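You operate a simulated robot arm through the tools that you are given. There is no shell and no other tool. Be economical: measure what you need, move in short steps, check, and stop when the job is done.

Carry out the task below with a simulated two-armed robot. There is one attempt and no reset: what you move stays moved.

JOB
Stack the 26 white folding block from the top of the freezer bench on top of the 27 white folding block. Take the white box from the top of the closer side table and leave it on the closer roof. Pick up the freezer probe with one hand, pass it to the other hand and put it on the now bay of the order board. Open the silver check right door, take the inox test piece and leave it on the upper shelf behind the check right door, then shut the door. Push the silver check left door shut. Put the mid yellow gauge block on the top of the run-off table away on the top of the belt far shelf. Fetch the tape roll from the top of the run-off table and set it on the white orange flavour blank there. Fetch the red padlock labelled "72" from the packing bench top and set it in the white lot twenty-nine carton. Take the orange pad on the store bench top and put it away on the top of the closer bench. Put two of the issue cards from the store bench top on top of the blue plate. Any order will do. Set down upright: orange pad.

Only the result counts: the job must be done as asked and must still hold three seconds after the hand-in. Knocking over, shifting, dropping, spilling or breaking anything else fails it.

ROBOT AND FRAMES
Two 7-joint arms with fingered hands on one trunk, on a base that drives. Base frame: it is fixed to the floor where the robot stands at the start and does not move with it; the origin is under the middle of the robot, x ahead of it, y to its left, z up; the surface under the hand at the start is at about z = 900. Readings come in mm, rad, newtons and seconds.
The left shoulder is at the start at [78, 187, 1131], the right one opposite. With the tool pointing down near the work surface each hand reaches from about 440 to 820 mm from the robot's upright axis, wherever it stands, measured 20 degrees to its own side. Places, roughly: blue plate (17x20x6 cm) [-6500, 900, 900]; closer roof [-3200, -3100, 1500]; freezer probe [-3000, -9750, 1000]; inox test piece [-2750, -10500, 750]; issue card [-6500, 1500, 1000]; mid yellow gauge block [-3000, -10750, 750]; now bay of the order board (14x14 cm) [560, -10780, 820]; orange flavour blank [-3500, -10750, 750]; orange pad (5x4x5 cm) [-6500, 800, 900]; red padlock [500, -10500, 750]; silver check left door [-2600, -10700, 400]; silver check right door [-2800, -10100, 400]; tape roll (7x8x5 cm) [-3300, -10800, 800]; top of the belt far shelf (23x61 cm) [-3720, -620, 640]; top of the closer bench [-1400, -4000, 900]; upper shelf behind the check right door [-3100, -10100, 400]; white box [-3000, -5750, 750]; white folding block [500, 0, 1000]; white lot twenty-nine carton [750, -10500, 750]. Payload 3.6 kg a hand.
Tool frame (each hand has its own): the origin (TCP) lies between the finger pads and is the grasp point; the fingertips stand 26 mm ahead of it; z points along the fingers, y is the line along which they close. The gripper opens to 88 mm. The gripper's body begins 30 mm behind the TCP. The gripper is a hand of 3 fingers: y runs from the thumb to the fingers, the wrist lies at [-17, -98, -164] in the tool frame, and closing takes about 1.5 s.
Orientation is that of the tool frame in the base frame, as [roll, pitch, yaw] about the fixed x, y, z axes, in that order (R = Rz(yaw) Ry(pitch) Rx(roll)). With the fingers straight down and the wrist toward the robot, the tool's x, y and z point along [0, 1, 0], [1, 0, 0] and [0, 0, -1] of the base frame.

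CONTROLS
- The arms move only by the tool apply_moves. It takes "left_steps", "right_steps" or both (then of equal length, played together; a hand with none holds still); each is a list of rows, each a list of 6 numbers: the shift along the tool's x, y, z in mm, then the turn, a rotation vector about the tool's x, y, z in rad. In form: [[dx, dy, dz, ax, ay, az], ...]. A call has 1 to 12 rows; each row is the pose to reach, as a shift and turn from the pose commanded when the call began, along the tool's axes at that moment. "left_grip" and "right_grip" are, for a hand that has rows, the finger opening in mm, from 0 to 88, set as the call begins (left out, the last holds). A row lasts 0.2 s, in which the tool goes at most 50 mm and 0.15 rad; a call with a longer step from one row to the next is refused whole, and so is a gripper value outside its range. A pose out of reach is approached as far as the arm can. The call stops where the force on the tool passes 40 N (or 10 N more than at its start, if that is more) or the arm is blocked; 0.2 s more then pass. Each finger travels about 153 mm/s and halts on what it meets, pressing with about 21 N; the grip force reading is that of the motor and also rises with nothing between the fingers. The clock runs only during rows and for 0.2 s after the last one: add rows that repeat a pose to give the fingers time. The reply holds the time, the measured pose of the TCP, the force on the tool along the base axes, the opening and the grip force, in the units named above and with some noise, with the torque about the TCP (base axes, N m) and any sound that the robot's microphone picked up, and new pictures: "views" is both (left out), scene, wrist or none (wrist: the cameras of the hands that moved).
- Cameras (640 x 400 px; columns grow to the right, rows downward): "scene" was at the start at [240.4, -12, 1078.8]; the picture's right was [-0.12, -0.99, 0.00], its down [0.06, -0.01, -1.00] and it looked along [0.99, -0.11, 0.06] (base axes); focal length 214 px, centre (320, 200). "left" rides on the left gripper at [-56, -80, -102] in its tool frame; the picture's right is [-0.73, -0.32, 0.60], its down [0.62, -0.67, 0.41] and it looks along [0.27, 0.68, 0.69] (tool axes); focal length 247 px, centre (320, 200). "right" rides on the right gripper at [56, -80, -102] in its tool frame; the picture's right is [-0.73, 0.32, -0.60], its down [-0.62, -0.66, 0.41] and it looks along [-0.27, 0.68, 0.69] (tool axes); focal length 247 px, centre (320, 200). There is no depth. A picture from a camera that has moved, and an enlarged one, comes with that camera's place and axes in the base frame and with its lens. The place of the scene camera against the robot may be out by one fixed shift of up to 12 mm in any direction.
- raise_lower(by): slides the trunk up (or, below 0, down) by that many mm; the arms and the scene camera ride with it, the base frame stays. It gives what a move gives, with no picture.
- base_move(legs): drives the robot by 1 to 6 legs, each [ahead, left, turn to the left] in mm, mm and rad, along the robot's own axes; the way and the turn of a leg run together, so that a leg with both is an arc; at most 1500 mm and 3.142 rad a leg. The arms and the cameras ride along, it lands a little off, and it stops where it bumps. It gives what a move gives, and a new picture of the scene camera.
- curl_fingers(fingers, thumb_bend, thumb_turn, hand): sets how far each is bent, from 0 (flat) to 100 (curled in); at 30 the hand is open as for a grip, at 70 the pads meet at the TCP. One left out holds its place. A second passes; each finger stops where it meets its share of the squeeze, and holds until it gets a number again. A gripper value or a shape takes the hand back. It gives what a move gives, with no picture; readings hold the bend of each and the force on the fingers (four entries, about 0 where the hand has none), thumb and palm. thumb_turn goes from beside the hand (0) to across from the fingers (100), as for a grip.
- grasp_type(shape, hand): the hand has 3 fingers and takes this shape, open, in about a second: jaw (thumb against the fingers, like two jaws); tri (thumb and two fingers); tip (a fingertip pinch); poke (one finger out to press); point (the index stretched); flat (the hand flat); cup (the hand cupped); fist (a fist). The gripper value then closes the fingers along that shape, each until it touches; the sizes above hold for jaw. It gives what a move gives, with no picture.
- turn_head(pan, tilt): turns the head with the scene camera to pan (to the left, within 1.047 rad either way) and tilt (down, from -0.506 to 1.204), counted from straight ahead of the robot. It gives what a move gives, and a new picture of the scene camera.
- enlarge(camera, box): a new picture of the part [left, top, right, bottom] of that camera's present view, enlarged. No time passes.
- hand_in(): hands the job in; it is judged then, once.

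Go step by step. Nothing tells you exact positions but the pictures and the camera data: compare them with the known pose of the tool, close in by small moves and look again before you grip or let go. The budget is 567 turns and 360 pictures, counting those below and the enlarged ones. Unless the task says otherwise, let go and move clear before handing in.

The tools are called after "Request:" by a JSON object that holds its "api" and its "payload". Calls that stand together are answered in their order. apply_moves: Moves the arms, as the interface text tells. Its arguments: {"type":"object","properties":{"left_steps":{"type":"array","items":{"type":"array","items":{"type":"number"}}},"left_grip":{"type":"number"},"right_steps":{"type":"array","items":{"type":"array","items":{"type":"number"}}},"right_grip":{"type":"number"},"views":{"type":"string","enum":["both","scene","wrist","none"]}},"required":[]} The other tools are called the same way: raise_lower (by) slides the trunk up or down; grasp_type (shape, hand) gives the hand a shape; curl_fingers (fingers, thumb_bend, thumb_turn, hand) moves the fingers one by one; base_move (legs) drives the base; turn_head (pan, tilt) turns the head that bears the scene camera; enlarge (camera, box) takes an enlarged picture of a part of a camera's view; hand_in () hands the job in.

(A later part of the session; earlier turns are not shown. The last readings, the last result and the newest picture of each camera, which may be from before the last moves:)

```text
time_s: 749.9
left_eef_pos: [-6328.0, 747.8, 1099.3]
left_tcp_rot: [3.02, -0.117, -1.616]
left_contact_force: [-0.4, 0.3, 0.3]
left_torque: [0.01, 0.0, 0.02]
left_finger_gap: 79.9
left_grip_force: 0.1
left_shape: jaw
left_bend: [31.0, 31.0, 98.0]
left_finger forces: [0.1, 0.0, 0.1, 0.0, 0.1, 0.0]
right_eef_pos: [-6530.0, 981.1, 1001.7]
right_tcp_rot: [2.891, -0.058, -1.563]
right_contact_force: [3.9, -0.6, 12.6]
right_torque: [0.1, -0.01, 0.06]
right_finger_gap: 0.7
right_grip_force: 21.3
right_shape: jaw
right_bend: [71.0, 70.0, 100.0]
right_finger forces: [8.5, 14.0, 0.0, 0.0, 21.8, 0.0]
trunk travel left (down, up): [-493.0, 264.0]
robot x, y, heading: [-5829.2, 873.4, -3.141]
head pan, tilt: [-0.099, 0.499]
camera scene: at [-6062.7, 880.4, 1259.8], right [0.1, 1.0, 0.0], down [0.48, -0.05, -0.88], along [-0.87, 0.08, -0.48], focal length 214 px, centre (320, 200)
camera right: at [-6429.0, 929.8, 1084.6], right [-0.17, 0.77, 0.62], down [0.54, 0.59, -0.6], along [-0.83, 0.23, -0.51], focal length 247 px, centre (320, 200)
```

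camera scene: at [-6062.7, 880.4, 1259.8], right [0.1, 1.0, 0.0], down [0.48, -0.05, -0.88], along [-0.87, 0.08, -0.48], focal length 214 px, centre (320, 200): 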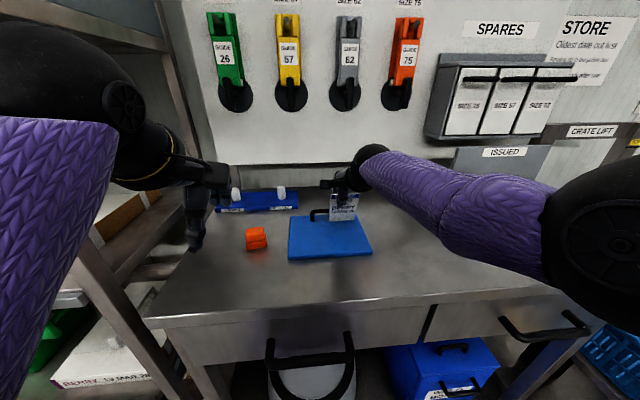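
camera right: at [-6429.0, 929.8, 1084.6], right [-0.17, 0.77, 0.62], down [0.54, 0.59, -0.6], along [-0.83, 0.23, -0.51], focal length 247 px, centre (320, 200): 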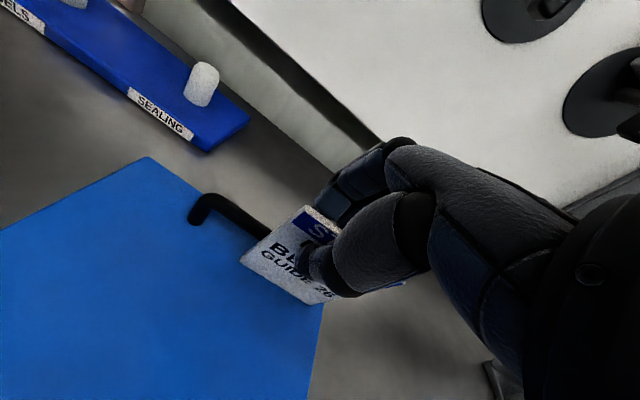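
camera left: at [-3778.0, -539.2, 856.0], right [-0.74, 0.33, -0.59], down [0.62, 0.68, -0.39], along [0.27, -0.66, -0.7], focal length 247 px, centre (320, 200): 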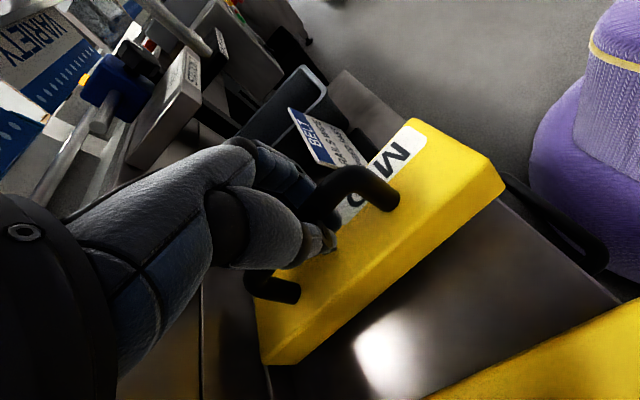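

Request:
{"api": "apply_moves", "payload": {"right_steps": [[0, 2, -15, 0, 0, 0], [14, 2, -20, 0, 0, 0], [28, 2, -20, 0, 0, 0], [28, 0, -8, 0, 0, 0], [28, 0, -2, 0, 0, 0], [28, 0, -2, 0, 0, 0]]}}

Request:
{"api": "enlarge", "payload": {"camera": "scene", "box": [270, 160, 400, 270]}}

```text
time_s: 751.3
left_eef_pos: [-6329.4, 748.9, 1099.9]
left_tcp_rot: [3.022, -0.117, -1.616]
left_contact_force: [0.3, 0.1, -0.8]
left_torque: [0.01, 0.01, 0.03]
left_finger_gap: 79.8
left_grip_force: 0.1
left_shape: jaw
left_bend: [31.0, 31.0, 98.0]
left_finger forces: [0.0, 0.1, 0.1, 0.1, 0.1, 0.0]
right_eef_pos: [-6530.6, 952.5, 1002.5]
right_tcp_rot: [2.898, -0.057, -1.562]
right_contact_force: [1.3, -1.8, 4.3]
right_torque: [0.07, 0.04, -0.03]
right_finger_gap: 0.3
right_grip_force: 20.8
right_shape: jaw
right_bend: [70.0, 70.0, 100.0]
right_finger forces: [9.0, 11.7, 0.0, 0.0, 20.3, 0.1]
trunk travel left (down, up): [-493.0, 264.0]
robot x, y, heading: [-5828.3, 878.2, -3.137]
head pan, tilt: [-0.099, 0.499]
camera scene: at [-6063.7, 880.5, 1259.5], right [0.1, 1.0, 0.0], down [0.48, -0.05, -0.88], along [-0.87, 0.08, -0.48], focal length 214 px, centre (320, 200)
camera right: at [-6429.0, 901.2, 1086.0], right [-0.17, 0.77, 0.62], down [0.54, 0.6, -0.59], along [-0.82, 0.23, -0.52], focal length 247 px, centre (320, 200)
```

scene: 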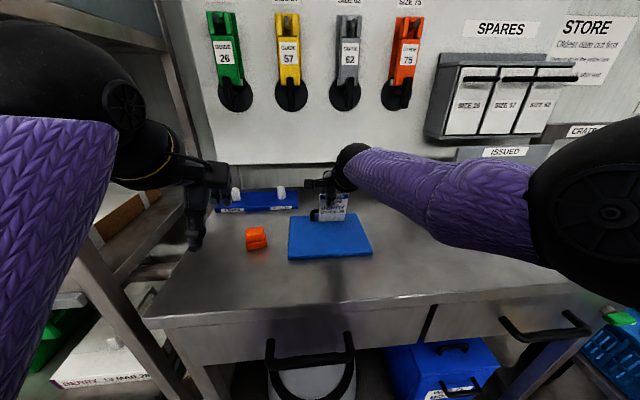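
right: 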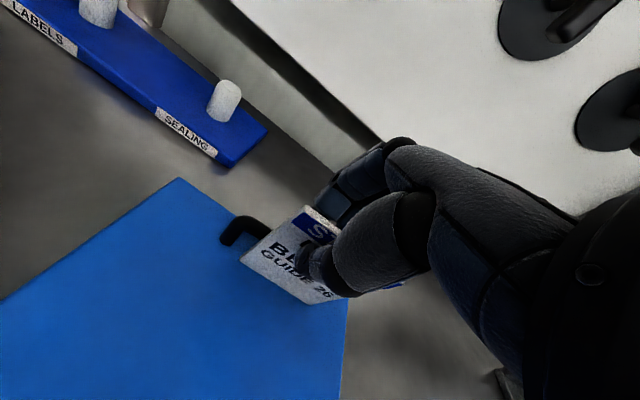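

```text
3.64 times, centred on (335, 215) of scene
camera zoom: at [-6063.7, 880.5, 1259.5], right [0.1, 1.0, 0.0], down [0.48, -0.05, -0.88], along [-0.87, 0.08, -0.48], focal length 780 px, centre (266, 146)
```

zoom: 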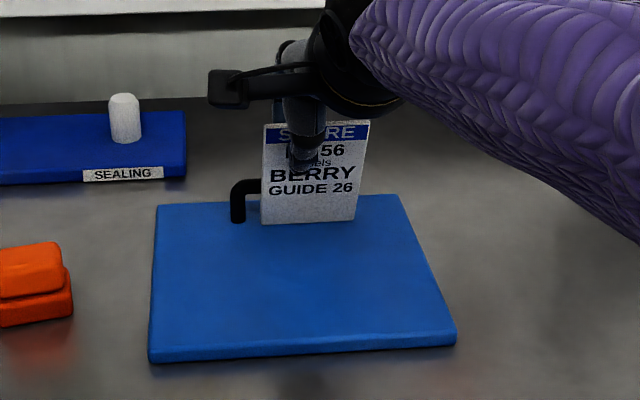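

Request:
{"api": "apply_moves", "payload": {"right_steps": [[0, 0, -5, 0, 0, 0], [-14, 0, -5, 0, 0, 0], [-14, 0, 1, 0, 0, 0], [-14, 0, 1, 0, 0, 0]], "views": "none"}}

Request:
{"api": "apply_moves", "payload": {"right_steps": [[0, 0, 0, 0, 0, 0], [0, 0, 0, 0, 0, 0], [0, 0, 0, 0, 0, 0], [0, 0, 0, 0, 0, 0]], "right_grip": 22, "views": "none"}}

Request:
{"api": "enlarge", "payload": {"camera": "scene", "box": [270, 160, 400, 270]}}

```text
time_s: 752.3
left_eef_pos: [-6328.3, 748.7, 1100.1]
left_tcp_rot: [3.022, -0.115, -1.617]
left_contact_force: [-0.1, 0.1, -0.2]
left_torque: [-0.02, -0.02, -0.02]
left_finger_gap: 80.0
left_grip_force: 0.0
left_shape: jaw
left_bend: [31.0, 31.0, 98.0]
left_finger forces: [0.1, 0.0, 0.0, 0.0, 0.0, 0.0]
right_eef_pos: [-6532.5, 967.3, 1001.9]
right_tcp_rot: [2.894, -0.056, -1.563]
right_contact_force: [2.3, -1.2, 9.4]
right_torque: [0.08, 0.01, 0.02]
right_finger_gap: 0.7
right_grip_force: 20.7
right_shape: jaw
right_bend: [70.0, 70.0, 100.0]
right_finger forces: [9.0, 12.4, 0.0, 0.0, 21.1, 0.0]
trunk travel left (down, up): [-493.0, 264.0]
robot x, y, heading: [-5826.2, 874.2, -3.136]
head pan, tilt: [-0.099, 0.499]
```

```text
time_s: 753.3
left_eef_pos: [-6330.7, 749.2, 1099.5]
left_tcp_rot: [3.02, -0.113, -1.616]
left_contact_force: [-1.1, 0.1, -0.1]
left_torque: [0.03, -0.03, 0.01]
left_finger_gap: 79.9
left_grip_force: 0.2
left_shape: jaw
left_bend: [31.0, 31.0, 98.0]
left_finger forces: [0.1, 0.1, 0.1, 0.0, 0.0, 0.0]
right_eef_pos: [-6532.6, 968.1, 999.2]
right_tcp_rot: [2.901, -0.056, -1.564]
right_contact_force: [0.6, 0.2, -0.1]
right_torque: [-0.04, -0.02, -0.01]
right_finger_gap: 21.7
right_grip_force: 0.1
right_shape: jaw
right_bend: [55.0, 73.0, 100.0]
right_finger forces: [0.0, 0.1, 0.0, 0.1, 0.1, 0.0]
trunk travel left (down, up): [-493.0, 264.0]
robot x, y, heading: [-5829.4, 876.1, -3.141]
head pan, tilt: [-0.099, 0.499]
```

```text
3.64 times, centred on (335, 215) of scene
camera zoom: at [-6064.3, 880.7, 1259.3], right [0.1, 1.0, 0.0], down [0.48, -0.05, -0.88], along [-0.87, 0.08, -0.48], focal length 780 px, centre (266, 146)
```

zoom: 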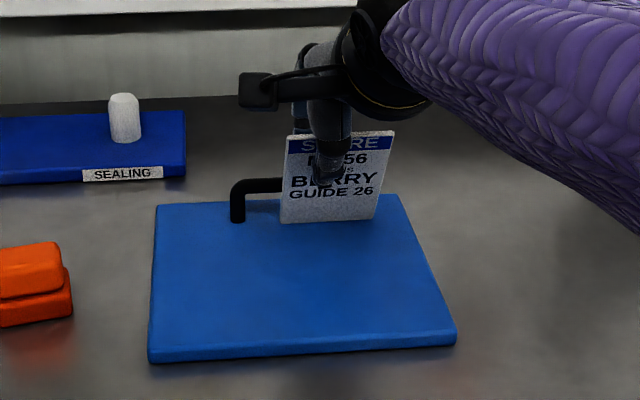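

Request:
{"api": "apply_moves", "payload": {"right_steps": [[0, -16, 5, 0, 0, 0], [0, -33, 10, 0, 0, 0], [0, -50, 15, 0, 0, 0], [0, -66, 20, 0, 0, 0], [0, -90, 14, 0, 0, 0], [0, -120, -10, 0, 0, 0], [0, -120, -50, 0, 0, 0], [0, -120, -90, 0, 0, 0]], "views": "scene"}}

Request:
{"api": "enlarge", "payload": {"camera": "scene", "box": [270, 160, 400, 270]}}

```text
time_s: 755.0
left_eef_pos: [-6331.5, 746.9, 1098.6]
left_tcp_rot: [3.018, -0.119, -1.614]
left_contact_force: [-0.9, 0.3, 0.6]
left_torque: [-0.03, -0.01, -0.03]
left_finger_gap: 79.8
left_grip_force: 0.0
left_shape: jaw
left_bend: [31.0, 31.0, 98.0]
left_finger forces: [0.0, 0.1, 0.0, 0.0, 0.0, 0.0]
right_eef_pos: [-6452.4, 1004.7, 1090.7]
right_tcp_rot: [2.756, -0.01, -1.596]
right_contact_force: [0.4, 0.4, 0.3]
right_torque: [0.01, 0.02, -0.01]
right_finger_gap: 22.0
right_grip_force: 0.1
right_shape: jaw
right_bend: [55.0, 73.0, 100.0]
right_finger forces: [0.1, 0.0, 0.1, 0.0, 0.0, 0.0]
trunk travel left (down, up): [-493.0, 264.0]
robot x, y, heading: [-5828.0, 876.4, -3.139]
head pan, tilt: [-0.099, 0.499]
stopped in row 8 (right hand): the arm was blocked; the commanded pose is now the measured one
camera scene: at [-6064.4, 881.1, 1259.3], right [0.1, 1.0, 0.0], down [0.48, -0.05, -0.88], along [-0.87, 0.08, -0.48], focal length 214 px, centre (320, 200)
```

scene: 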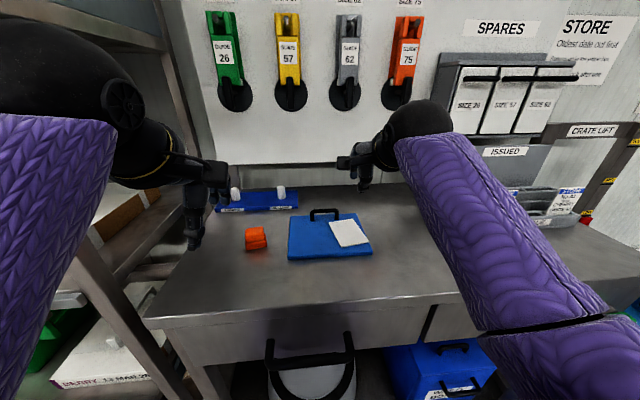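

```text
3.64 times, centred on (335, 215) of scene
camera zoom: at [-6064.4, 881.1, 1259.3], right [0.1, 1.0, 0.0], down [0.48, -0.05, -0.88], along [-0.87, 0.08, -0.48], focal length 780 px, centre (266, 146)
```

zoom: 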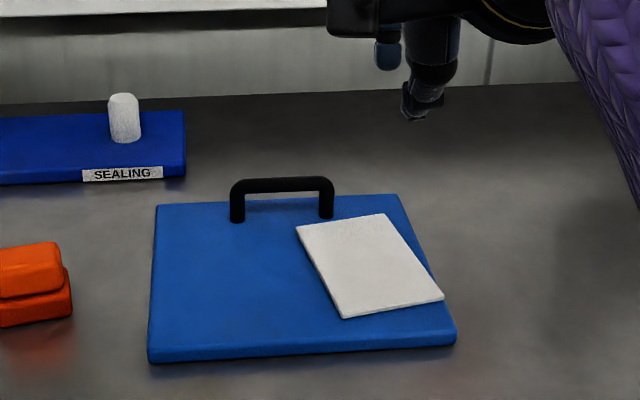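

BERRY lies flat on the plate. Now the second card, LIME.

Request:
{"api": "apply_moves", "payload": {"right_steps": [[0, 5, -15, 0.1, 0, 0], [0, 10, -30, 0.2, 0, -0.01], [0, 12, -45, 0.3, 0, -0.02], [0, 12, -55, 0.386, 0, -0.025], [0, 12, -55, 0.386, 0, -0.025]], "right_grip": 45, "views": "none"}}

Request:
{"api": "base_move", "payload": {"legs": [[0, -430, 0]]}}

Request:
{"api": "enlarge", "payload": {"camera": "right", "box": [0, 0, 640, 400]}}

```text
time_s: 756.2
left_eef_pos: [-6329.7, 746.2, 1099.4]
left_tcp_rot: [3.019, -0.118, -1.616]
left_contact_force: [-0.3, -0.7, 0.1]
left_torque: [0.02, 0.02, -0.01]
left_finger_gap: 79.8
left_grip_force: 0.0
left_shape: jaw
left_bend: [31.0, 31.0, 98.0]
left_finger forces: [0.0, 0.0, 0.0, 0.1, 0.0, 0.0]
right_eef_pos: [-6441.0, 1001.2, 1146.4]
right_tcp_rot: [-3.137, -0.011, -1.566]
right_contact_force: [-0.5, 1.4, 0.5]
right_torque: [-0.02, -0.01, 0.01]
right_finger_gap: 44.5
right_grip_force: 0.1
right_shape: jaw
right_bend: [42.0, 67.0, 100.0]
right_finger forces: [0.0, 0.0, 0.0, 0.0, 0.0, 0.1]
trunk travel left (down, up): [-493.0, 264.0]
robot x, y, heading: [-5828.6, 879.1, -3.135]
head pan, tilt: [-0.099, 0.499]
```

```text
time_s: 758.8
left_eef_pos: [-6331.7, 1187.4, 1098.2]
left_tcp_rot: [3.02, -0.119, -1.622]
left_contact_force: [0.6, -0.3, -0.1]
left_torque: [0.0, -0.01, 0.0]
left_finger_gap: 79.9
left_grip_force: 0.0
left_shape: jaw
left_bend: [31.0, 31.0, 98.0]
left_finger forces: [0.1, 0.1, 0.0, 0.1, 0.0, 0.1]
right_eef_pos: [-6440.1, 1442.2, 1145.0]
right_tcp_rot: [-3.14, -0.011, -1.572]
right_contact_force: [0.0, -0.1, 0.4]
right_torque: [-0.04, 0.02, 0.0]
right_finger_gap: 44.8
right_grip_force: 0.0
right_shape: jaw
right_bend: [42.0, 67.0, 100.0]
right_finger forces: [0.0, 0.0, 0.0, 0.0, 0.0, 0.0]
trunk travel left (down, up): [-493.0, 264.0]
robot x, y, heading: [-5828.0, 1311.4, 3.139]
head pan, tilt: [-0.099, 0.499]
camera scene: at [-6064.8, 1319.4, 1259.3], right [0.1, 0.99, 0.0], down [0.48, -0.05, -0.88], along [-0.87, 0.09, -0.48], focal length 214 px, centre (320, 200)
```

scene: 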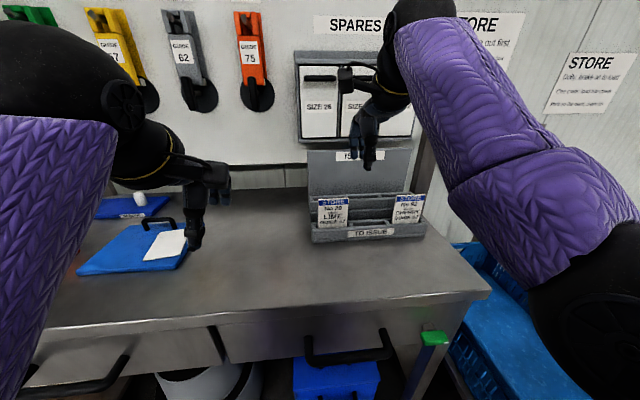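

```text
1.00 times, centred on (320, 200) of right (not enlarged: the box is as wide or as high as the picture)
camera zoom: at [-6361.9, 1386.0, 1249.8], right [-0.32, 0.74, 0.59], down [0.67, 0.62, -0.42], along [-0.67, 0.26, -0.69], focal length 247 px, centre (320, 200)
```

zoom: 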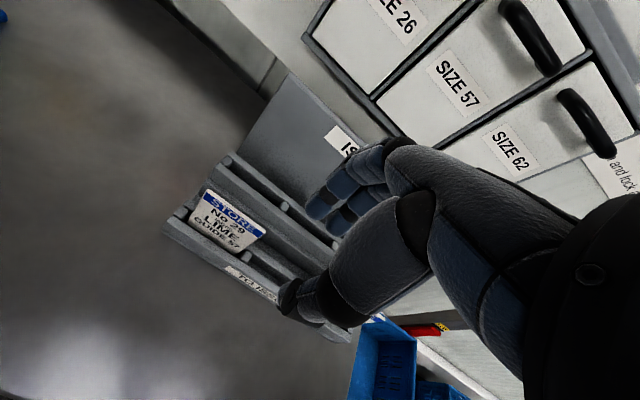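

Request:
{"api": "apply_moves", "payload": {"right_steps": [[15, 18, 20, 0, 0.003, -0.01], [30, 36, 40, 0, 0.006, -0.02], [46, 55, 60, 0, 0.011, -0.03], [46, 55, 60, 0, 0.011, -0.03]], "views": "wrist"}}

```text
time_s: 759.8
left_eef_pos: [-6331.6, 1186.5, 1099.0]
left_tcp_rot: [3.019, -0.119, -1.621]
left_contact_force: [-0.2, 0.6, -0.2]
left_torque: [0.01, -0.01, -0.02]
left_finger_gap: 79.8
left_grip_force: 0.1
left_shape: jaw
left_bend: [31.0, 31.0, 98.0]
left_finger forces: [0.1, 0.1, 0.1, 0.0, 0.1, 0.0]
right_eef_pos: [-6496.2, 1393.4, 1089.0]
right_tcp_rot: [-3.139, -0.024, -1.543]
right_contact_force: [-0.4, 0.8, 0.3]
right_torque: [-0.03, -0.01, 0.01]
right_finger_gap: 44.5
right_grip_force: 0.0
right_shape: jaw
right_bend: [42.0, 67.0, 100.0]
right_finger forces: [0.0, 0.0, 0.1, 0.0, 0.0, 0.0]
trunk travel left (down, up): [-493.0, 264.0]
robot x, y, heading: [-5831.0, 1313.0, 3.144]
head pan, tilt: [-0.099, 0.499]
camera right: at [-6414.6, 1340.2, 1191.4], right [-0.34, 0.74, 0.58], down [0.65, 0.63, -0.42], along [-0.68, 0.23, -0.69], focal length 247 px, centre (320, 200)
```

right: 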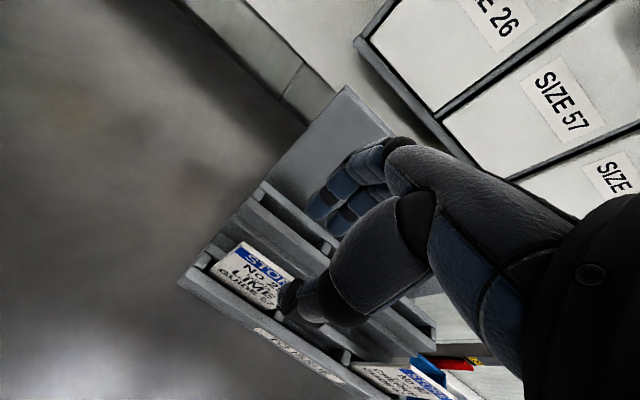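

Request:
{"api": "apply_moves", "payload": {"right_steps": [[0, 0, 25, 0, -0.012, 0], [0, 0, 50, 0, -0.024, 0], [0, 0, 75, 0, -0.024, 0], [0, 0, 87, 0, -0.024, 0], [0, 0, 87, 0, -0.024, 0]], "views": "wrist"}}

```text
time_s: 761.0
left_eef_pos: [-6332.4, 1185.1, 1099.1]
left_tcp_rot: [3.021, -0.119, -1.62]
left_contact_force: [0.2, -0.7, 0.5]
left_torque: [0.02, 0.01, -0.01]
left_finger_gap: 79.8
left_grip_force: 0.0
left_shape: jaw
left_bend: [31.0, 31.0, 98.0]
left_finger forces: [0.0, 0.0, 0.1, 0.1, 0.0, 0.0]
right_eef_pos: [-6496.8, 1394.8, 998.0]
right_tcp_rot: [-3.14, 0.003, -1.542]
right_contact_force: [-0.4, -0.3, -0.5]
right_torque: [0.02, 0.01, 0.01]
right_finger_gap: 44.8
right_grip_force: 0.1
right_shape: jaw
right_bend: [42.0, 67.0, 100.0]
right_finger forces: [0.1, 0.1, 0.0, 0.0, 0.0, 0.0]
trunk travel left (down, up): [-493.0, 264.0]
robot x, y, heading: [-5828.9, 1310.4, 3.138]
head pan, tilt: [-0.099, 0.499]
camera right: at [-6416.0, 1339.3, 1101.5], right [-0.34, 0.72, 0.6], down [0.65, 0.64, -0.41], along [-0.68, 0.25, -0.69], focal length 247 px, centre (320, 200)
```

right: 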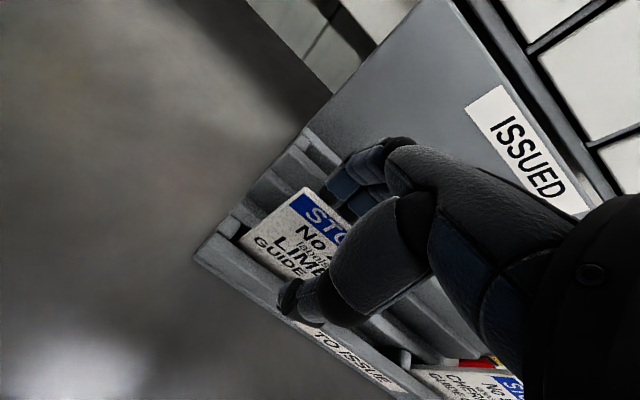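

Request:
{"api": "apply_moves", "payload": {"right_steps": [[0, 0, 0, 0, 0, 0], [0, 0, 0, 0, 0, 0], [0, 0, 0, 0, 0, 0], [0, 0, 0, 0, 0, 0], [0, 0, 0, 0, 0, 0], [0, 0, 0, 0, 0, 0], [0, 0, 0, 0, 0, 0], [0, 0, -15, 0, 0, 0], [0, 0, -45, 0, 0, 0], [0, 0, -85, 0, 0, 0], [0, 0, -125, 0, 0, 0], [0, 0, -125, 0, 0, 0]], "right_grip": 0}}

```text
time_s: 763.6
left_eef_pos: [-6332.3, 1185.6, 1099.0]
left_tcp_rot: [3.022, -0.12, -1.621]
left_contact_force: [0.6, -0.1, -0.4]
left_torque: [-0.02, 0.01, -0.03]
left_finger_gap: 79.5
left_grip_force: 0.0
left_shape: jaw
left_bend: [31.0, 31.0, 98.0]
left_finger forces: [0.0, 0.1, 0.0, 0.1, 0.0, 0.1]
right_eef_pos: [-6496.9, 1390.8, 1124.3]
right_tcp_rot: [-3.138, 0.004, -1.543]
right_contact_force: [0.0, 0.0, -0.6]
right_torque: [0.02, -0.03, 0.03]
right_finger_gap: 0.0
right_grip_force: 20.9
right_shape: jaw
right_bend: [70.0, 69.0, 100.0]
right_finger forces: [9.6, 9.6, 0.0, 0.1, 19.2, 0.0]
trunk travel left (down, up): [-493.0, 264.0]
robot x, y, heading: [-5825.3, 1310.3, 3.137]
head pan, tilt: [-0.099, 0.499]
camera scene: at [-6065.0, 1318.6, 1259.3], right [0.1, 0.99, 0.0], down [0.48, -0.05, -0.88], along [-0.87, 0.09, -0.48], focal length 214 px, centre (320, 200)
camera right: at [-6416.6, 1336.4, 1226.7], right [-0.34, 0.72, 0.6], down [0.65, 0.64, -0.41], along [-0.68, 0.25, -0.69], focal length 247 px, centre (320, 200)
```

scene: 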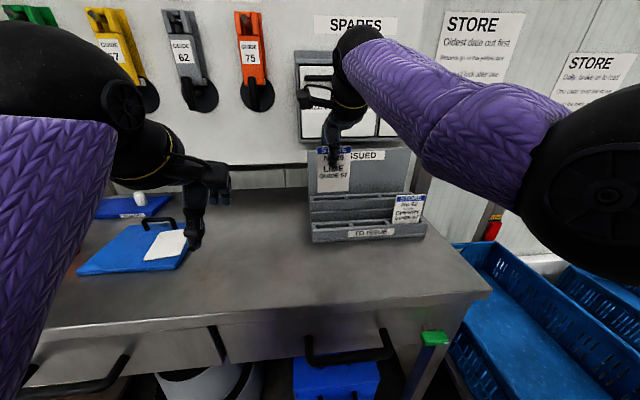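
right: 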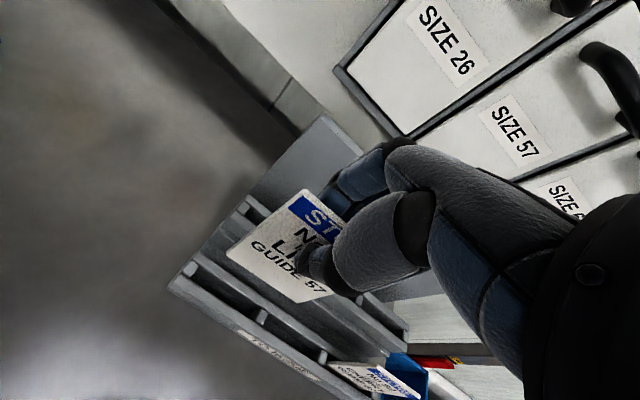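

Request:
{"api": "apply_moves", "payload": {"left_steps": [[-25, 0, -15, 0, 0, 0], [-50, 0, -30, 0, 0, 0], [-75, -10, -40, 0, 0, 0], [-90, -20, -40, 0, 0, 0]], "views": "none"}}

Request:
{"api": "base_move", "payload": {"legs": [[0, 470, 0]]}}

Request:
{"api": "apply_moves", "payload": {"right_steps": [[0, 0, 0, -0.08, 0, 0.01], [0, 0, 0, -0.16, 0, 0.02], [0, 0, 0, -0.25, 0, 0.028], [0, 0, 0, -0.25, 0, 0.028]]}}

```text
time_s: 764.5
left_eef_pos: [-6332.1, 1199.3, 1112.6]
left_tcp_rot: [2.995, -0.264, -1.544]
left_contact_force: [0.5, 0.5, -0.2]
left_torque: [-0.02, 0.0, -0.01]
left_finger_gap: 79.8
left_grip_force: 0.0
left_shape: jaw
left_bend: [31.0, 31.0, 98.0]
left_finger forces: [0.0, 0.0, 0.1, 0.0, 0.1, 0.1]
right_eef_pos: [-6497.6, 1391.8, 1124.1]
right_tcp_rot: [-3.136, 0.004, -1.543]
right_contact_force: [-0.6, -0.1, 0.1]
right_torque: [-0.03, -0.01, 0.02]
right_finger_gap: 0.0
right_grip_force: 21.4
right_shape: jaw
right_bend: [70.0, 69.0, 100.0]
right_finger forces: [9.6, 9.5, 0.0, 0.1, 19.3, 0.0]
trunk travel left (down, up): [-493.0, 264.0]
robot x, y, heading: [-5830.6, 1309.7, 3.137]
head pan, tilt: [-0.099, 0.499]
stopped in row 4 (left hand): the arm was blocked; the commanded pose is now the measured one
```

```text
time_s: 767.3
left_eef_pos: [-6331.2, 733.3, 1111.2]
left_tcp_rot: [3.001, -0.265, -1.543]
left_contact_force: [-0.4, 0.2, -0.3]
left_torque: [0.0, -0.02, 0.0]
left_finger_gap: 79.9
left_grip_force: 0.0
left_shape: jaw
left_bend: [31.0, 31.0, 98.0]
left_finger forces: [0.0, 0.0, 0.0, 0.0, 0.1, 0.0]
right_eef_pos: [-6496.9, 925.4, 1124.9]
right_tcp_rot: [-3.139, 0.003, -1.542]
right_contact_force: [0.3, -0.4, 0.6]
right_torque: [0.01, -0.04, 0.0]
right_finger_gap: 0.0
right_grip_force: 21.2
right_shape: jaw
right_bend: [70.0, 69.0, 100.0]
right_finger forces: [9.6, 9.7, 0.1, 0.0, 19.2, 0.0]
trunk travel left (down, up): [-493.0, 264.0]
robot x, y, heading: [-5827.3, 848.1, 3.14]
head pan, tilt: [-0.099, 0.499]
camera scene: at [-6065.6, 852.5, 1259.3], right [0.1, 0.99, 0.0], down [0.48, -0.05, -0.88], along [-0.87, 0.09, -0.48], focal length 214 px, centre (320, 200)
```

scene: 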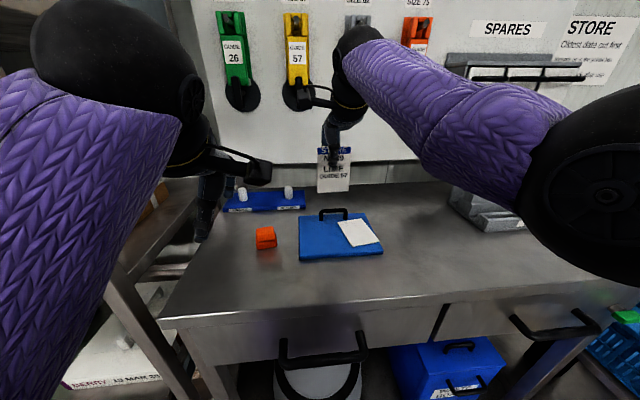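

```text
time_s: 768.3
left_eef_pos: [-6332.5, 731.6, 1112.4]
left_tcp_rot: [2.998, -0.266, -1.543]
left_contact_force: [0.0, 0.4, 0.0]
left_torque: [0.02, -0.01, 0.01]
left_finger_gap: 79.7
left_grip_force: 0.1
left_shape: jaw
left_bend: [31.0, 31.0, 98.0]
left_finger forces: [0.0, 0.1, 0.0, 0.0, 0.1, 0.1]
right_eef_pos: [-6498.0, 925.9, 1124.0]
right_tcp_rot: [2.893, 0.001, -1.571]
right_contact_force: [-0.1, 0.3, 0.4]
right_torque: [-0.02, 0.0, 0.0]
right_finger_gap: 0.1
right_grip_force: 20.7
right_shape: jaw
right_bend: [70.0, 69.0, 100.0]
right_finger forces: [9.7, 9.5, 0.1, 0.0, 19.1, 0.1]
trunk travel left (down, up): [-493.0, 264.0]
robot x, y, heading: [-5829.6, 844.2, 3.137]
head pan, tilt: [-0.099, 0.499]
camera scene: at [-6065.8, 853.2, 1259.3], right [0.1, 0.99, 0.0], down [0.48, -0.05, -0.88], along [-0.87, 0.09, -0.48], focal length 214 px, centre (320, 200)
camera right: at [-6395.5, 868.3, 1203.2], right [-0.16, 0.73, 0.66], down [0.54, 0.62, -0.56], along [-0.82, 0.27, -0.5], focal length 247 px, centre (320, 200)
```

scene: 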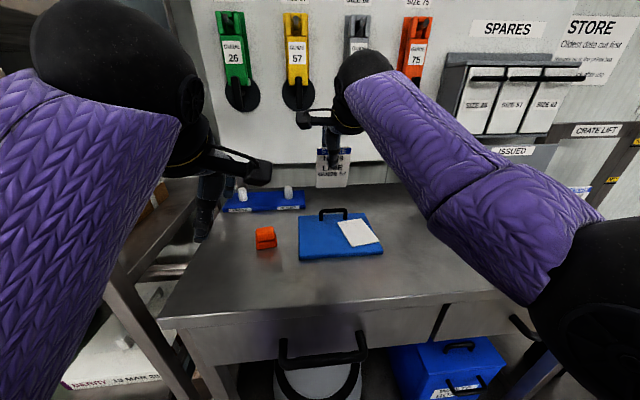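
right: 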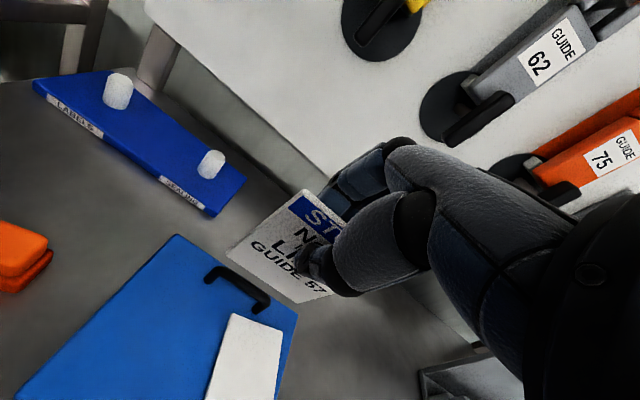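

Request:
{"api": "apply_moves", "payload": {"right_steps": [[24, 16, 4, 0, 0, 0], [47, 33, 8, 0, 0, 0], [47, 24, 44, 0, 0, 0], [47, 15, 80, 0, 0, 0], [47, 8, 106, 0, 0, 0], [47, 8, 106, 0, 0, 0]]}}

Request:
{"api": "enlarge", "payload": {"camera": "scene", "box": [270, 160, 400, 270]}}

```text
time_s: 769.7
left_eef_pos: [-6330.7, 733.5, 1112.8]
left_tcp_rot: [2.999, -0.264, -1.544]
left_contact_force: [-0.4, 0.7, 0.2]
left_torque: [0.0, 0.03, -0.02]
left_finger_gap: 79.9
left_grip_force: 0.1
left_shape: jaw
left_bend: [31.0, 31.0, 98.0]
left_finger forces: [0.0, 0.0, 0.0, 0.1, 0.1, 0.1]
right_eef_pos: [-6528.7, 884.0, 1022.4]
right_tcp_rot: [2.894, 0.001, -1.571]
right_contact_force: [0.2, 0.0, -0.9]
right_torque: [-0.02, 0.01, -0.02]
right_finger_gap: 0.0
right_grip_force: 20.7
right_shape: jaw
right_bend: [70.0, 70.0, 100.0]
right_finger forces: [9.5, 9.4, 0.0, 0.1, 19.1, 0.0]
right hand out of reach, approached as far as the arm can: row 5, 6
trunk travel left (down, up): [-493.0, 264.0]
robot x, y, heading: [-5828.9, 846.9, 3.14]
head pan, tilt: [-0.099, 0.499]
camera scene: at [-6065.6, 853.2, 1259.3], right [0.1, 0.99, 0.0], down [0.48, -0.05, -0.88], along [-0.87, 0.09, -0.48], focal length 214 px, centre (320, 200)
camera right: at [-6427.1, 826.3, 1103.4], right [-0.16, 0.73, 0.66], down [0.54, 0.62, -0.56], along [-0.82, 0.27, -0.5], focal length 247 px, centre (320, 200)
```

scene: 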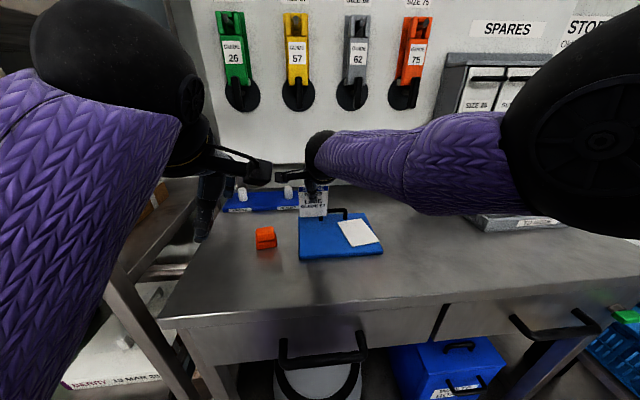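
right: 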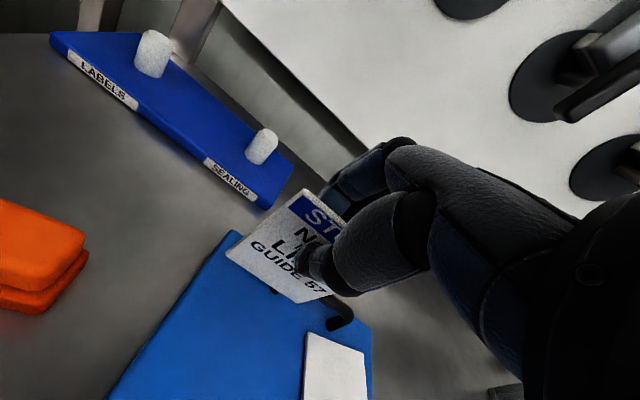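

```text
3.64 times, centred on (335, 215) of scene
camera zoom: at [-6065.6, 853.2, 1259.3], right [0.1, 0.99, 0.0], down [0.48, -0.05, -0.88], along [-0.87, 0.09, -0.48], focal length 780 px, centre (266, 146)
```

zoom: 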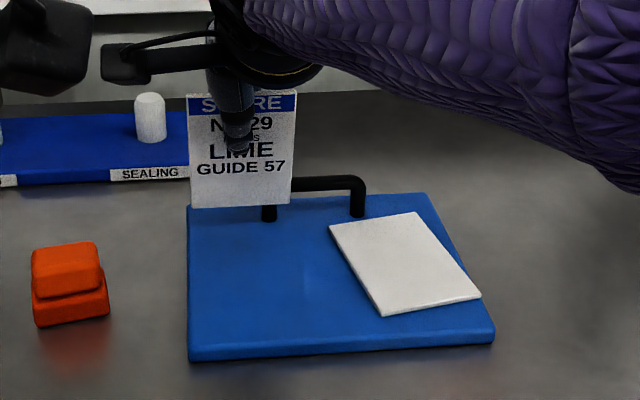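

Request:
{"api": "raise_lower", "payload": {"by": -16}}

Request:
{"api": "enlarge", "payload": {"camera": "scene", "box": [270, 160, 400, 270]}}

```text
time_s: 770.3
left_eef_pos: [-6341.0, 685.4, 1091.5]
left_tcp_rot: [2.977, -0.375, -1.492]
left_contact_force: [-0.5, 0.0, -0.3]
left_torque: [0.0, -0.01, 0.0]
left_finger_gap: 79.8
left_grip_force: 0.0
left_shape: jaw
left_bend: [31.0, 31.0, 98.0]
left_finger forces: [0.1, 0.0, 0.0, 0.0, 0.1, 0.0]
right_eef_pos: [-6529.0, 883.0, 1007.0]
right_tcp_rot: [2.893, 0.0, -1.57]
right_contact_force: [0.2, -0.7, -0.7]
right_torque: [0.01, 0.03, 0.0]
right_finger_gap: 0.1
right_grip_force: 21.1
right_shape: jaw
right_bend: [70.0, 70.0, 100.0]
right_finger forces: [9.5, 9.4, 0.0, 0.1, 19.1, 0.0]
trunk travel left (down, up): [-477.0, 280.0]
robot x, y, heading: [-5830.4, 843.7, 3.135]
head pan, tilt: [-0.099, 0.499]
```

```text
3.64 times, centred on (335, 215) of scene
camera zoom: at [-6066.3, 853.2, 1242.8], right [0.1, 0.99, 0.0], down [0.48, -0.05, -0.88], along [-0.87, 0.09, -0.48], focal length 780 px, centre (266, 146)
```

zoom: 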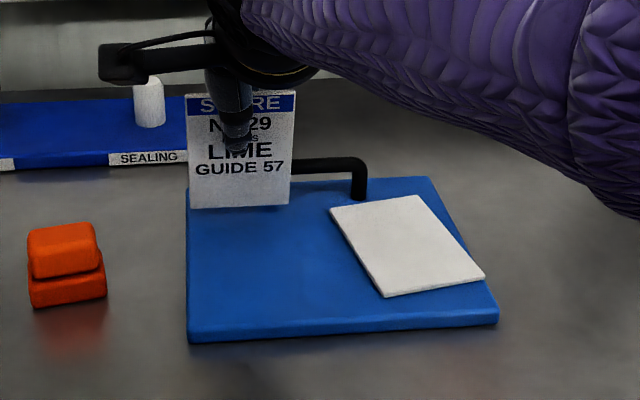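

Request:
{"api": "apply_moves", "payload": {"right_steps": [[-8, 0, 0, 0, 0, 0], [-10, -1, 3, 0, 0, 0], [-10, -2, 7, 0, 0, 0], [-10, -2, 7, 0, 0, 0]], "views": "none"}}

```text
time_s: 771.3
left_eef_pos: [-6340.0, 684.4, 1090.3]
left_tcp_rot: [2.975, -0.376, -1.494]
left_contact_force: [0.1, 0.5, -0.1]
left_torque: [0.03, -0.01, -0.01]
left_finger_gap: 79.9
left_grip_force: 0.3
left_shape: jaw
left_bend: [31.0, 31.0, 98.0]
left_finger forces: [0.0, 0.1, 0.0, 0.0, 0.0, 0.1]
right_eef_pos: [-6528.8, 893.1, 999.5]
right_tcp_rot: [2.896, 0.0, -1.569]
right_contact_force: [-0.1, -0.3, 0.2]
right_torque: [0.01, 0.0, 0.0]
right_finger_gap: 0.0
right_grip_force: 20.9
right_shape: jaw
right_bend: [70.0, 70.0, 100.0]
right_finger forces: [9.6, 9.4, 0.1, 0.0, 19.1, 0.1]
trunk travel left (down, up): [-477.0, 280.0]
robot x, y, heading: [-5827.1, 842.7, 3.142]
head pan, tilt: [-0.099, 0.499]
```

Request:
{"api": "apply_moves", "payload": {"right_steps": [[0, 0, 3, 0, 0, 0], [0, -1, 6, 0, 0, 0], [0, -1, 9, 0, 0, 0], [0, -1, 9, 0, 0, 0]], "views": "none"}}

Request:
{"api": "enlarge", "payload": {"camera": "scene", "box": [270, 160, 400, 270]}}

```text
time_s: 772.3
left_eef_pos: [-6337.5, 685.5, 1091.9]
left_tcp_rot: [2.974, -0.376, -1.494]
left_contact_force: [0.2, 0.8, -0.3]
left_torque: [-0.02, 0.01, 0.02]
left_finger_gap: 79.7
left_grip_force: 0.0
left_shape: jaw
left_bend: [31.0, 31.0, 98.0]
left_finger forces: [0.0, 0.1, 0.1, 0.0, 0.0, 0.1]
right_eef_pos: [-6527.9, 893.4, 996.9]
right_tcp_rot: [2.883, -0.001, -1.569]
right_contact_force: [4.2, 0.9, 23.2]
right_torque: [0.02, 0.04, -0.02]
right_finger_gap: 0.0
right_grip_force: 20.8
right_shape: jaw
right_bend: [70.0, 70.0, 100.0]
right_finger forces: [13.5, 13.0, 0.0, 0.0, 25.7, 0.1]
trunk travel left (down, up): [-477.0, 280.0]
robot x, y, heading: [-5830.8, 840.2, 3.139]
head pan, tilt: [-0.099, 0.499]
```

```text
3.64 times, centred on (335, 215) of scene
camera zoom: at [-6063.8, 853.2, 1243.5], right [0.1, 0.99, 0.0], down [0.47, -0.05, -0.88], along [-0.87, 0.09, -0.48], focal length 780 px, centre (266, 146)
```

zoom: 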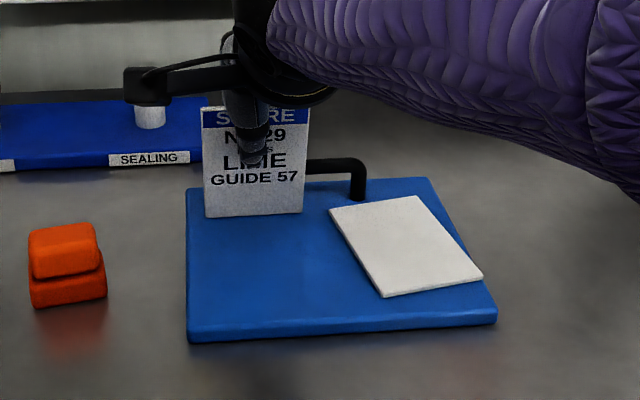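

Request:
{"api": "apply_moves", "payload": {"right_steps": [[0, 0, -4, 0, 0, 0], [0, 0, -4, 0, 0, 0]], "views": "none"}}

Request:
{"api": "apply_moves", "payload": {"right_steps": [[0, 0, 0, 0, 0, 0], [0, 0, 0, 0, 0, 0], [0, 0, 0, 0, 0, 0], [0, 0, 0, 0, 0, 0], [0, -16, 5, 0, 0, 0], [0, -33, 10, 0, 0, 0], [0, -50, 15, 0, 0, 0], [0, -66, 18, 0, 0, 0], [0, -90, 12, 0, 0, 0], [0, -120, -12, 0, 0, 0], [0, -120, -50, 0, 0, 0]], "right_grip": 22, "views": "scene"}}

Request:
{"api": "enlarge", "payload": {"camera": "scene", "box": [250, 160, 410, 270]}}

```text
time_s: 772.9
left_eef_pos: [-6336.5, 686.0, 1089.9]
left_tcp_rot: [2.978, -0.376, -1.495]
left_contact_force: [0.8, 0.4, -0.4]
left_torque: [-0.03, 0.02, -0.02]
left_finger_gap: 79.8
left_grip_force: 0.1
left_shape: jaw
left_bend: [31.0, 31.0, 98.0]
left_finger forces: [0.1, 0.0, 0.0, 0.1, 0.0, 0.1]
right_eef_pos: [-6527.5, 893.7, 997.2]
right_tcp_rot: [2.888, 0.001, -1.572]
right_contact_force: [3.2, -0.2, 18.3]
right_torque: [-0.02, 0.03, -0.04]
right_finger_gap: 0.0
right_grip_force: 21.5
right_shape: jaw
right_bend: [70.0, 70.0, 100.0]
right_finger forces: [13.1, 13.0, 0.0, 0.0, 24.9, 0.0]
trunk travel left (down, up): [-477.0, 280.0]
robot x, y, heading: [-5829.1, 848.4, 3.142]
head pan, tilt: [-0.099, 0.499]
```

```text
time_s: 775.2
left_eef_pos: [-6340.5, 682.7, 1089.4]
left_tcp_rot: [2.976, -0.38, -1.492]
left_contact_force: [-0.7, 0.0, -0.1]
left_torque: [-0.03, 0.0, 0.0]
left_finger_gap: 79.7
left_grip_force: 0.0
left_shape: jaw
left_bend: [31.0, 31.0, 98.0]
left_finger forces: [0.1, 0.1, 0.0, 0.0, 0.0, 0.0]
right_eef_pos: [-6485.2, 931.0, 1092.5]
right_tcp_rot: [2.679, 0.042, -1.616]
right_contact_force: [-0.1, -0.3, -1.0]
right_torque: [-0.01, -0.02, 0.01]
right_finger_gap: 21.9
right_grip_force: 0.1
right_shape: jaw
right_bend: [55.0, 73.0, 100.0]
right_finger forces: [0.0, 0.0, 0.0, 0.0, 0.0, 0.0]
trunk travel left (down, up): [-477.0, 280.0]
robot x, y, heading: [-5828.3, 843.5, 3.137]
head pan, tilt: [-0.099, 0.499]
stopped in row 11 (right hand): the arm was blocked; the commanded pose is now the measured one
camera scene: at [-6066.6, 853.5, 1242.7], right [0.1, 0.99, 0.0], down [0.48, -0.05, -0.88], along [-0.87, 0.09, -0.48], focal length 214 px, centre (320, 200)
```

scene: 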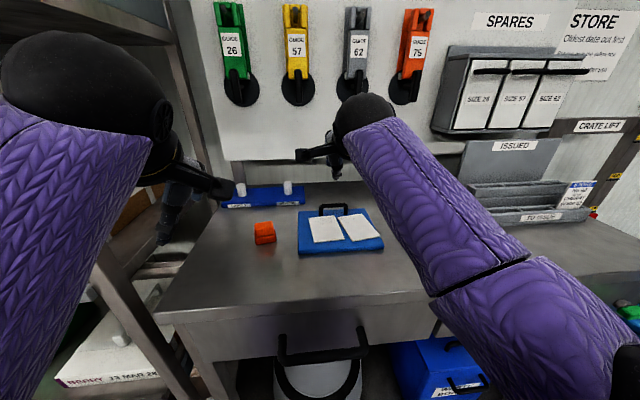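

```text
3.64 times, centred on (330, 215) of scene
camera zoom: at [-6066.6, 853.5, 1242.7], right [0.1, 0.99, 0.0], down [0.48, -0.05, -0.88], along [-0.87, 0.09, -0.48], focal length 780 px, centre (284, 146)
```

zoom: 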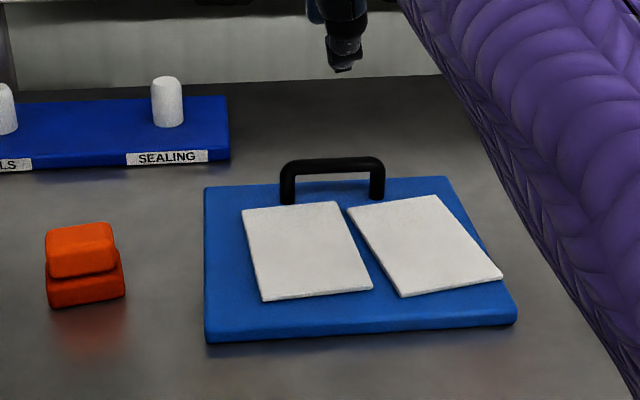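

Both cards are on the plate. For the orange pad I'll back off, straighten the arms and use the left hand.

Request:
{"api": "base_move", "payload": {"legs": [[-350, 0, 0]]}}

Request:
{"api": "apply_moves", "payload": {"left_steps": [[20, 0, -20, 0.03, -0.08, 0], [40, 0, -40, 0.06, -0.16, 0], [60, 0, -70, 0.1, -0.24, 0.01], [60, 0, -100, 0.13, -0.32, 0.01], [60, 0, -130, 0.166, -0.388, 0.015], [60, 0, -130, 0.166, -0.388, 0.015]], "right_steps": [[0, 0, -20, 0.1, 0, 0], [0, 0, -40, 0.2, 0.01, 0], [0, 0, -50, 0.3, 0.02, -0.01], [0, 0, -60, 0.4, 0.03, -0.02], [0, 0, -60, 0.46, 0.04, -0.03], [0, 0, -60, 0.46, 0.04, -0.03]], "right_grip": 70, "views": "scene"}}

```text
time_s: 777.4
left_eef_pos: [-5993.1, 685.2, 1089.7]
left_tcp_rot: [2.978, -0.382, -1.498]
left_contact_force: [-0.2, -0.2, 0.0]
left_torque: [0.01, 0.04, 0.03]
left_finger_gap: 79.8
left_grip_force: 0.1
left_shape: jaw
left_bend: [31.0, 31.0, 98.0]
left_finger forces: [0.0, 0.1, 0.0, 0.1, 0.1, 0.0]
right_eef_pos: [-6138.6, 932.3, 1091.8]
right_tcp_rot: [2.68, 0.044, -1.621]
right_contact_force: [-0.5, 0.2, 0.6]
right_torque: [-0.04, -0.02, -0.02]
right_finger_gap: 22.1
right_grip_force: 0.2
right_shape: jaw
right_bend: [55.0, 73.0, 100.0]
right_finger forces: [0.0, 0.0, 0.0, 0.1, 0.1, 0.0]
trunk travel left (down, up): [-477.0, 280.0]
robot x, y, heading: [-5482.3, 845.9, 3.138]
head pan, tilt: [-0.099, 0.499]
camera scene: at [-5719.3, 853.0, 1242.9], right [0.11, 0.99, 0.0], down [0.48, -0.05, -0.88], along [-0.87, 0.09, -0.48], focal length 214 px, centre (320, 200)
```

scene: 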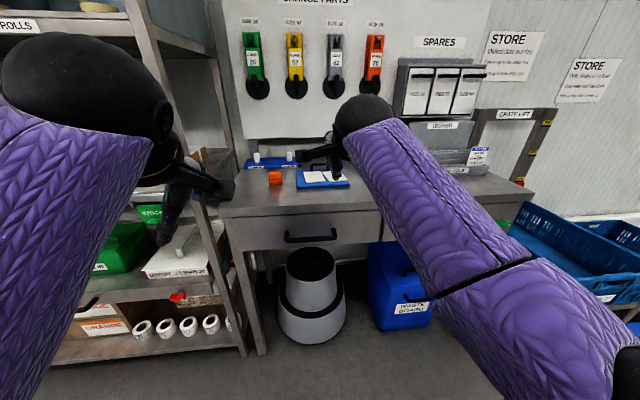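

```text
time_s: 778.8
left_eef_pos: [-5985.8, 669.6, 1218.5]
left_tcp_rot: [-3.131, -0.012, -1.526]
left_contact_force: [0.6, 0.3, 0.0]
left_torque: [0.01, 0.0, -0.03]
left_finger_gap: 79.6
left_grip_force: 0.1
left_shape: jaw
left_bend: [31.0, 31.0, 98.0]
left_finger forces: [0.0, 0.1, 0.1, 0.0, 0.0, 0.1]
left hand out of reach, approached as far as the arm can: row 5, 6
right_eef_pos: [-6111.3, 928.9, 1144.6]
right_tcp_rot: [-3.14, 0.011, -1.581]
right_contact_force: [0.8, 0.0, 0.7]
right_torque: [0.03, 0.0, -0.02]
right_finger_gap: 69.8
right_grip_force: 0.0
right_shape: jaw
right_bend: [33.0, 47.0, 99.0]
right_finger forces: [0.0, 0.0, 0.1, 0.1, 0.0, 0.0]
trunk travel left (down, up): [-477.0, 280.0]
robot x, y, heading: [-5484.4, 846.1, 3.139]
head pan, tilt: [-0.099, 0.499]
camera scene: at [-5719.8, 853.0, 1242.8], right [0.11, 0.99, 0.0], down [0.48, -0.05, -0.88], along [-0.87, 0.09, -0.48], focal length 214 px, centre (320, 200)
```

scene: 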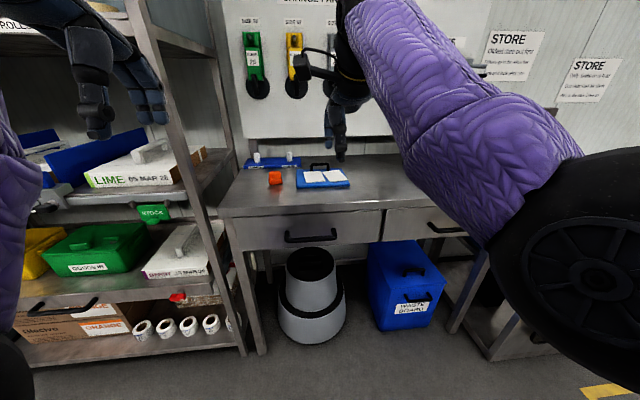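

Request:
{"api": "base_move", "payload": {"legs": [[0, -70, 0], [350, 0, 0]]}}

Request:
{"api": "turn_head", "payload": {"pan": 0.15, "tilt": 0.6}}

Request:
{"api": "enlarge", "payload": {"camera": "left", "box": [240, 0, 640, 400]}}

```text
time_s: 781.7
left_eef_pos: [-6330.2, 744.3, 1220.0]
left_tcp_rot: [-3.136, -0.01, -1.527]
left_contact_force: [-0.1, 0.6, -0.5]
left_torque: [-0.02, -0.01, -0.03]
left_finger_gap: 79.9
left_grip_force: 0.1
left_shape: jaw
left_bend: [31.0, 31.0, 98.0]
left_finger forces: [0.0, 0.0, 0.1, 0.0, 0.1, 0.0]
right_eef_pos: [-6456.0, 1002.5, 1145.2]
right_tcp_rot: [-3.14, 0.012, -1.582]
right_contact_force: [0.1, 0.2, -0.3]
right_torque: [-0.03, 0.02, -0.01]
right_finger_gap: 69.5
right_grip_force: 0.1
right_shape: jaw
right_bend: [33.0, 47.0, 99.0]
right_finger forces: [0.1, 0.1, 0.1, 0.0, 0.0, 0.0]
trunk travel left (down, up): [-477.0, 280.0]
robot x, y, heading: [-5827.0, 918.7, 3.136]
head pan, tilt: [-0.099, 0.499]
camera scene: at [-6063.2, 925.7, 1242.5], right [0.11, 0.99, 0.0], down [0.48, -0.05, -0.88], along [-0.87, 0.09, -0.48], focal length 214 px, centre (320, 200)
```

scene: 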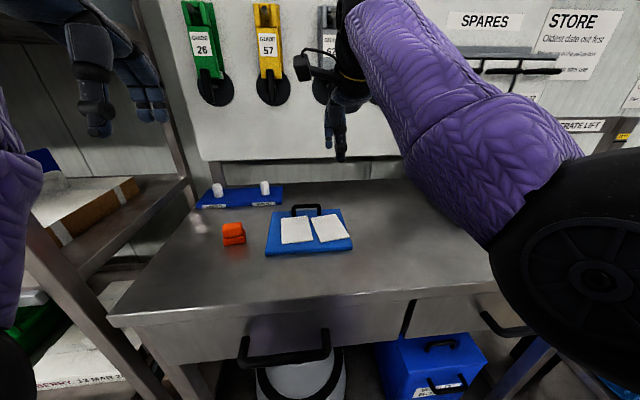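

```text
time_s: 782.4
left_eef_pos: [-6330.0, 742.4, 1220.4]
left_tcp_rot: [-3.138, -0.012, -1.525]
left_contact_force: [0.0, -0.6, -0.6]
left_torque: [0.01, 0.05, -0.02]
left_finger_gap: 79.6
left_grip_force: 0.1
left_shape: jaw
left_bend: [31.0, 31.0, 98.0]
left_finger forces: [0.1, 0.1, 0.0, 0.0, 0.1, 0.0]
right_eef_pos: [-6454.1, 1002.6, 1145.1]
right_tcp_rot: [-3.141, 0.014, -1.583]
right_contact_force: [0.3, 0.4, -0.2]
right_torque: [0.01, -0.02, -0.02]
right_finger_gap: 69.9
right_grip_force: 0.0
right_shape: jaw
right_bend: [33.0, 47.0, 99.0]
right_finger forces: [0.0, 0.0, 0.0, 0.0, 0.0, 0.0]
trunk travel left (down, up): [-477.0, 280.0]
robot x, y, heading: [-5826.0, 918.4, 3.131]
head pan, tilt: [0.15, 0.6]
camera scene: at [-6059.0, 903.4, 1233.7], right [-0.14, 0.99, 0.0], down [0.56, 0.08, -0.83], along [-0.82, -0.12, -0.56], focal length 214 px, centre (320, 200)
```

scene: 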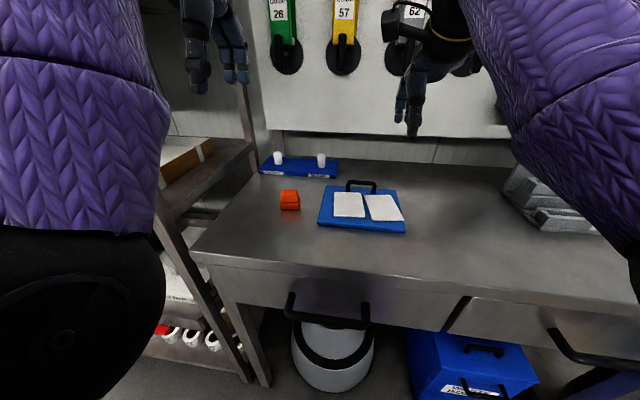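

```text
1.00 times, centred on (440, 200) of left (not enlarged: the box is as wide or as high as the picture)
camera zoom: at [-6252.7, 803.7, 1322.1], right [0.29, 0.74, -0.61], down [0.69, -0.6, -0.4], along [-0.66, -0.31, -0.69], focal length 247 px, centre (200, 200)
```

zoom: 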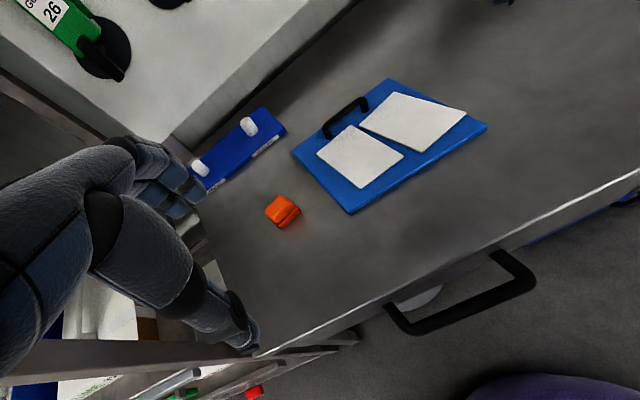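

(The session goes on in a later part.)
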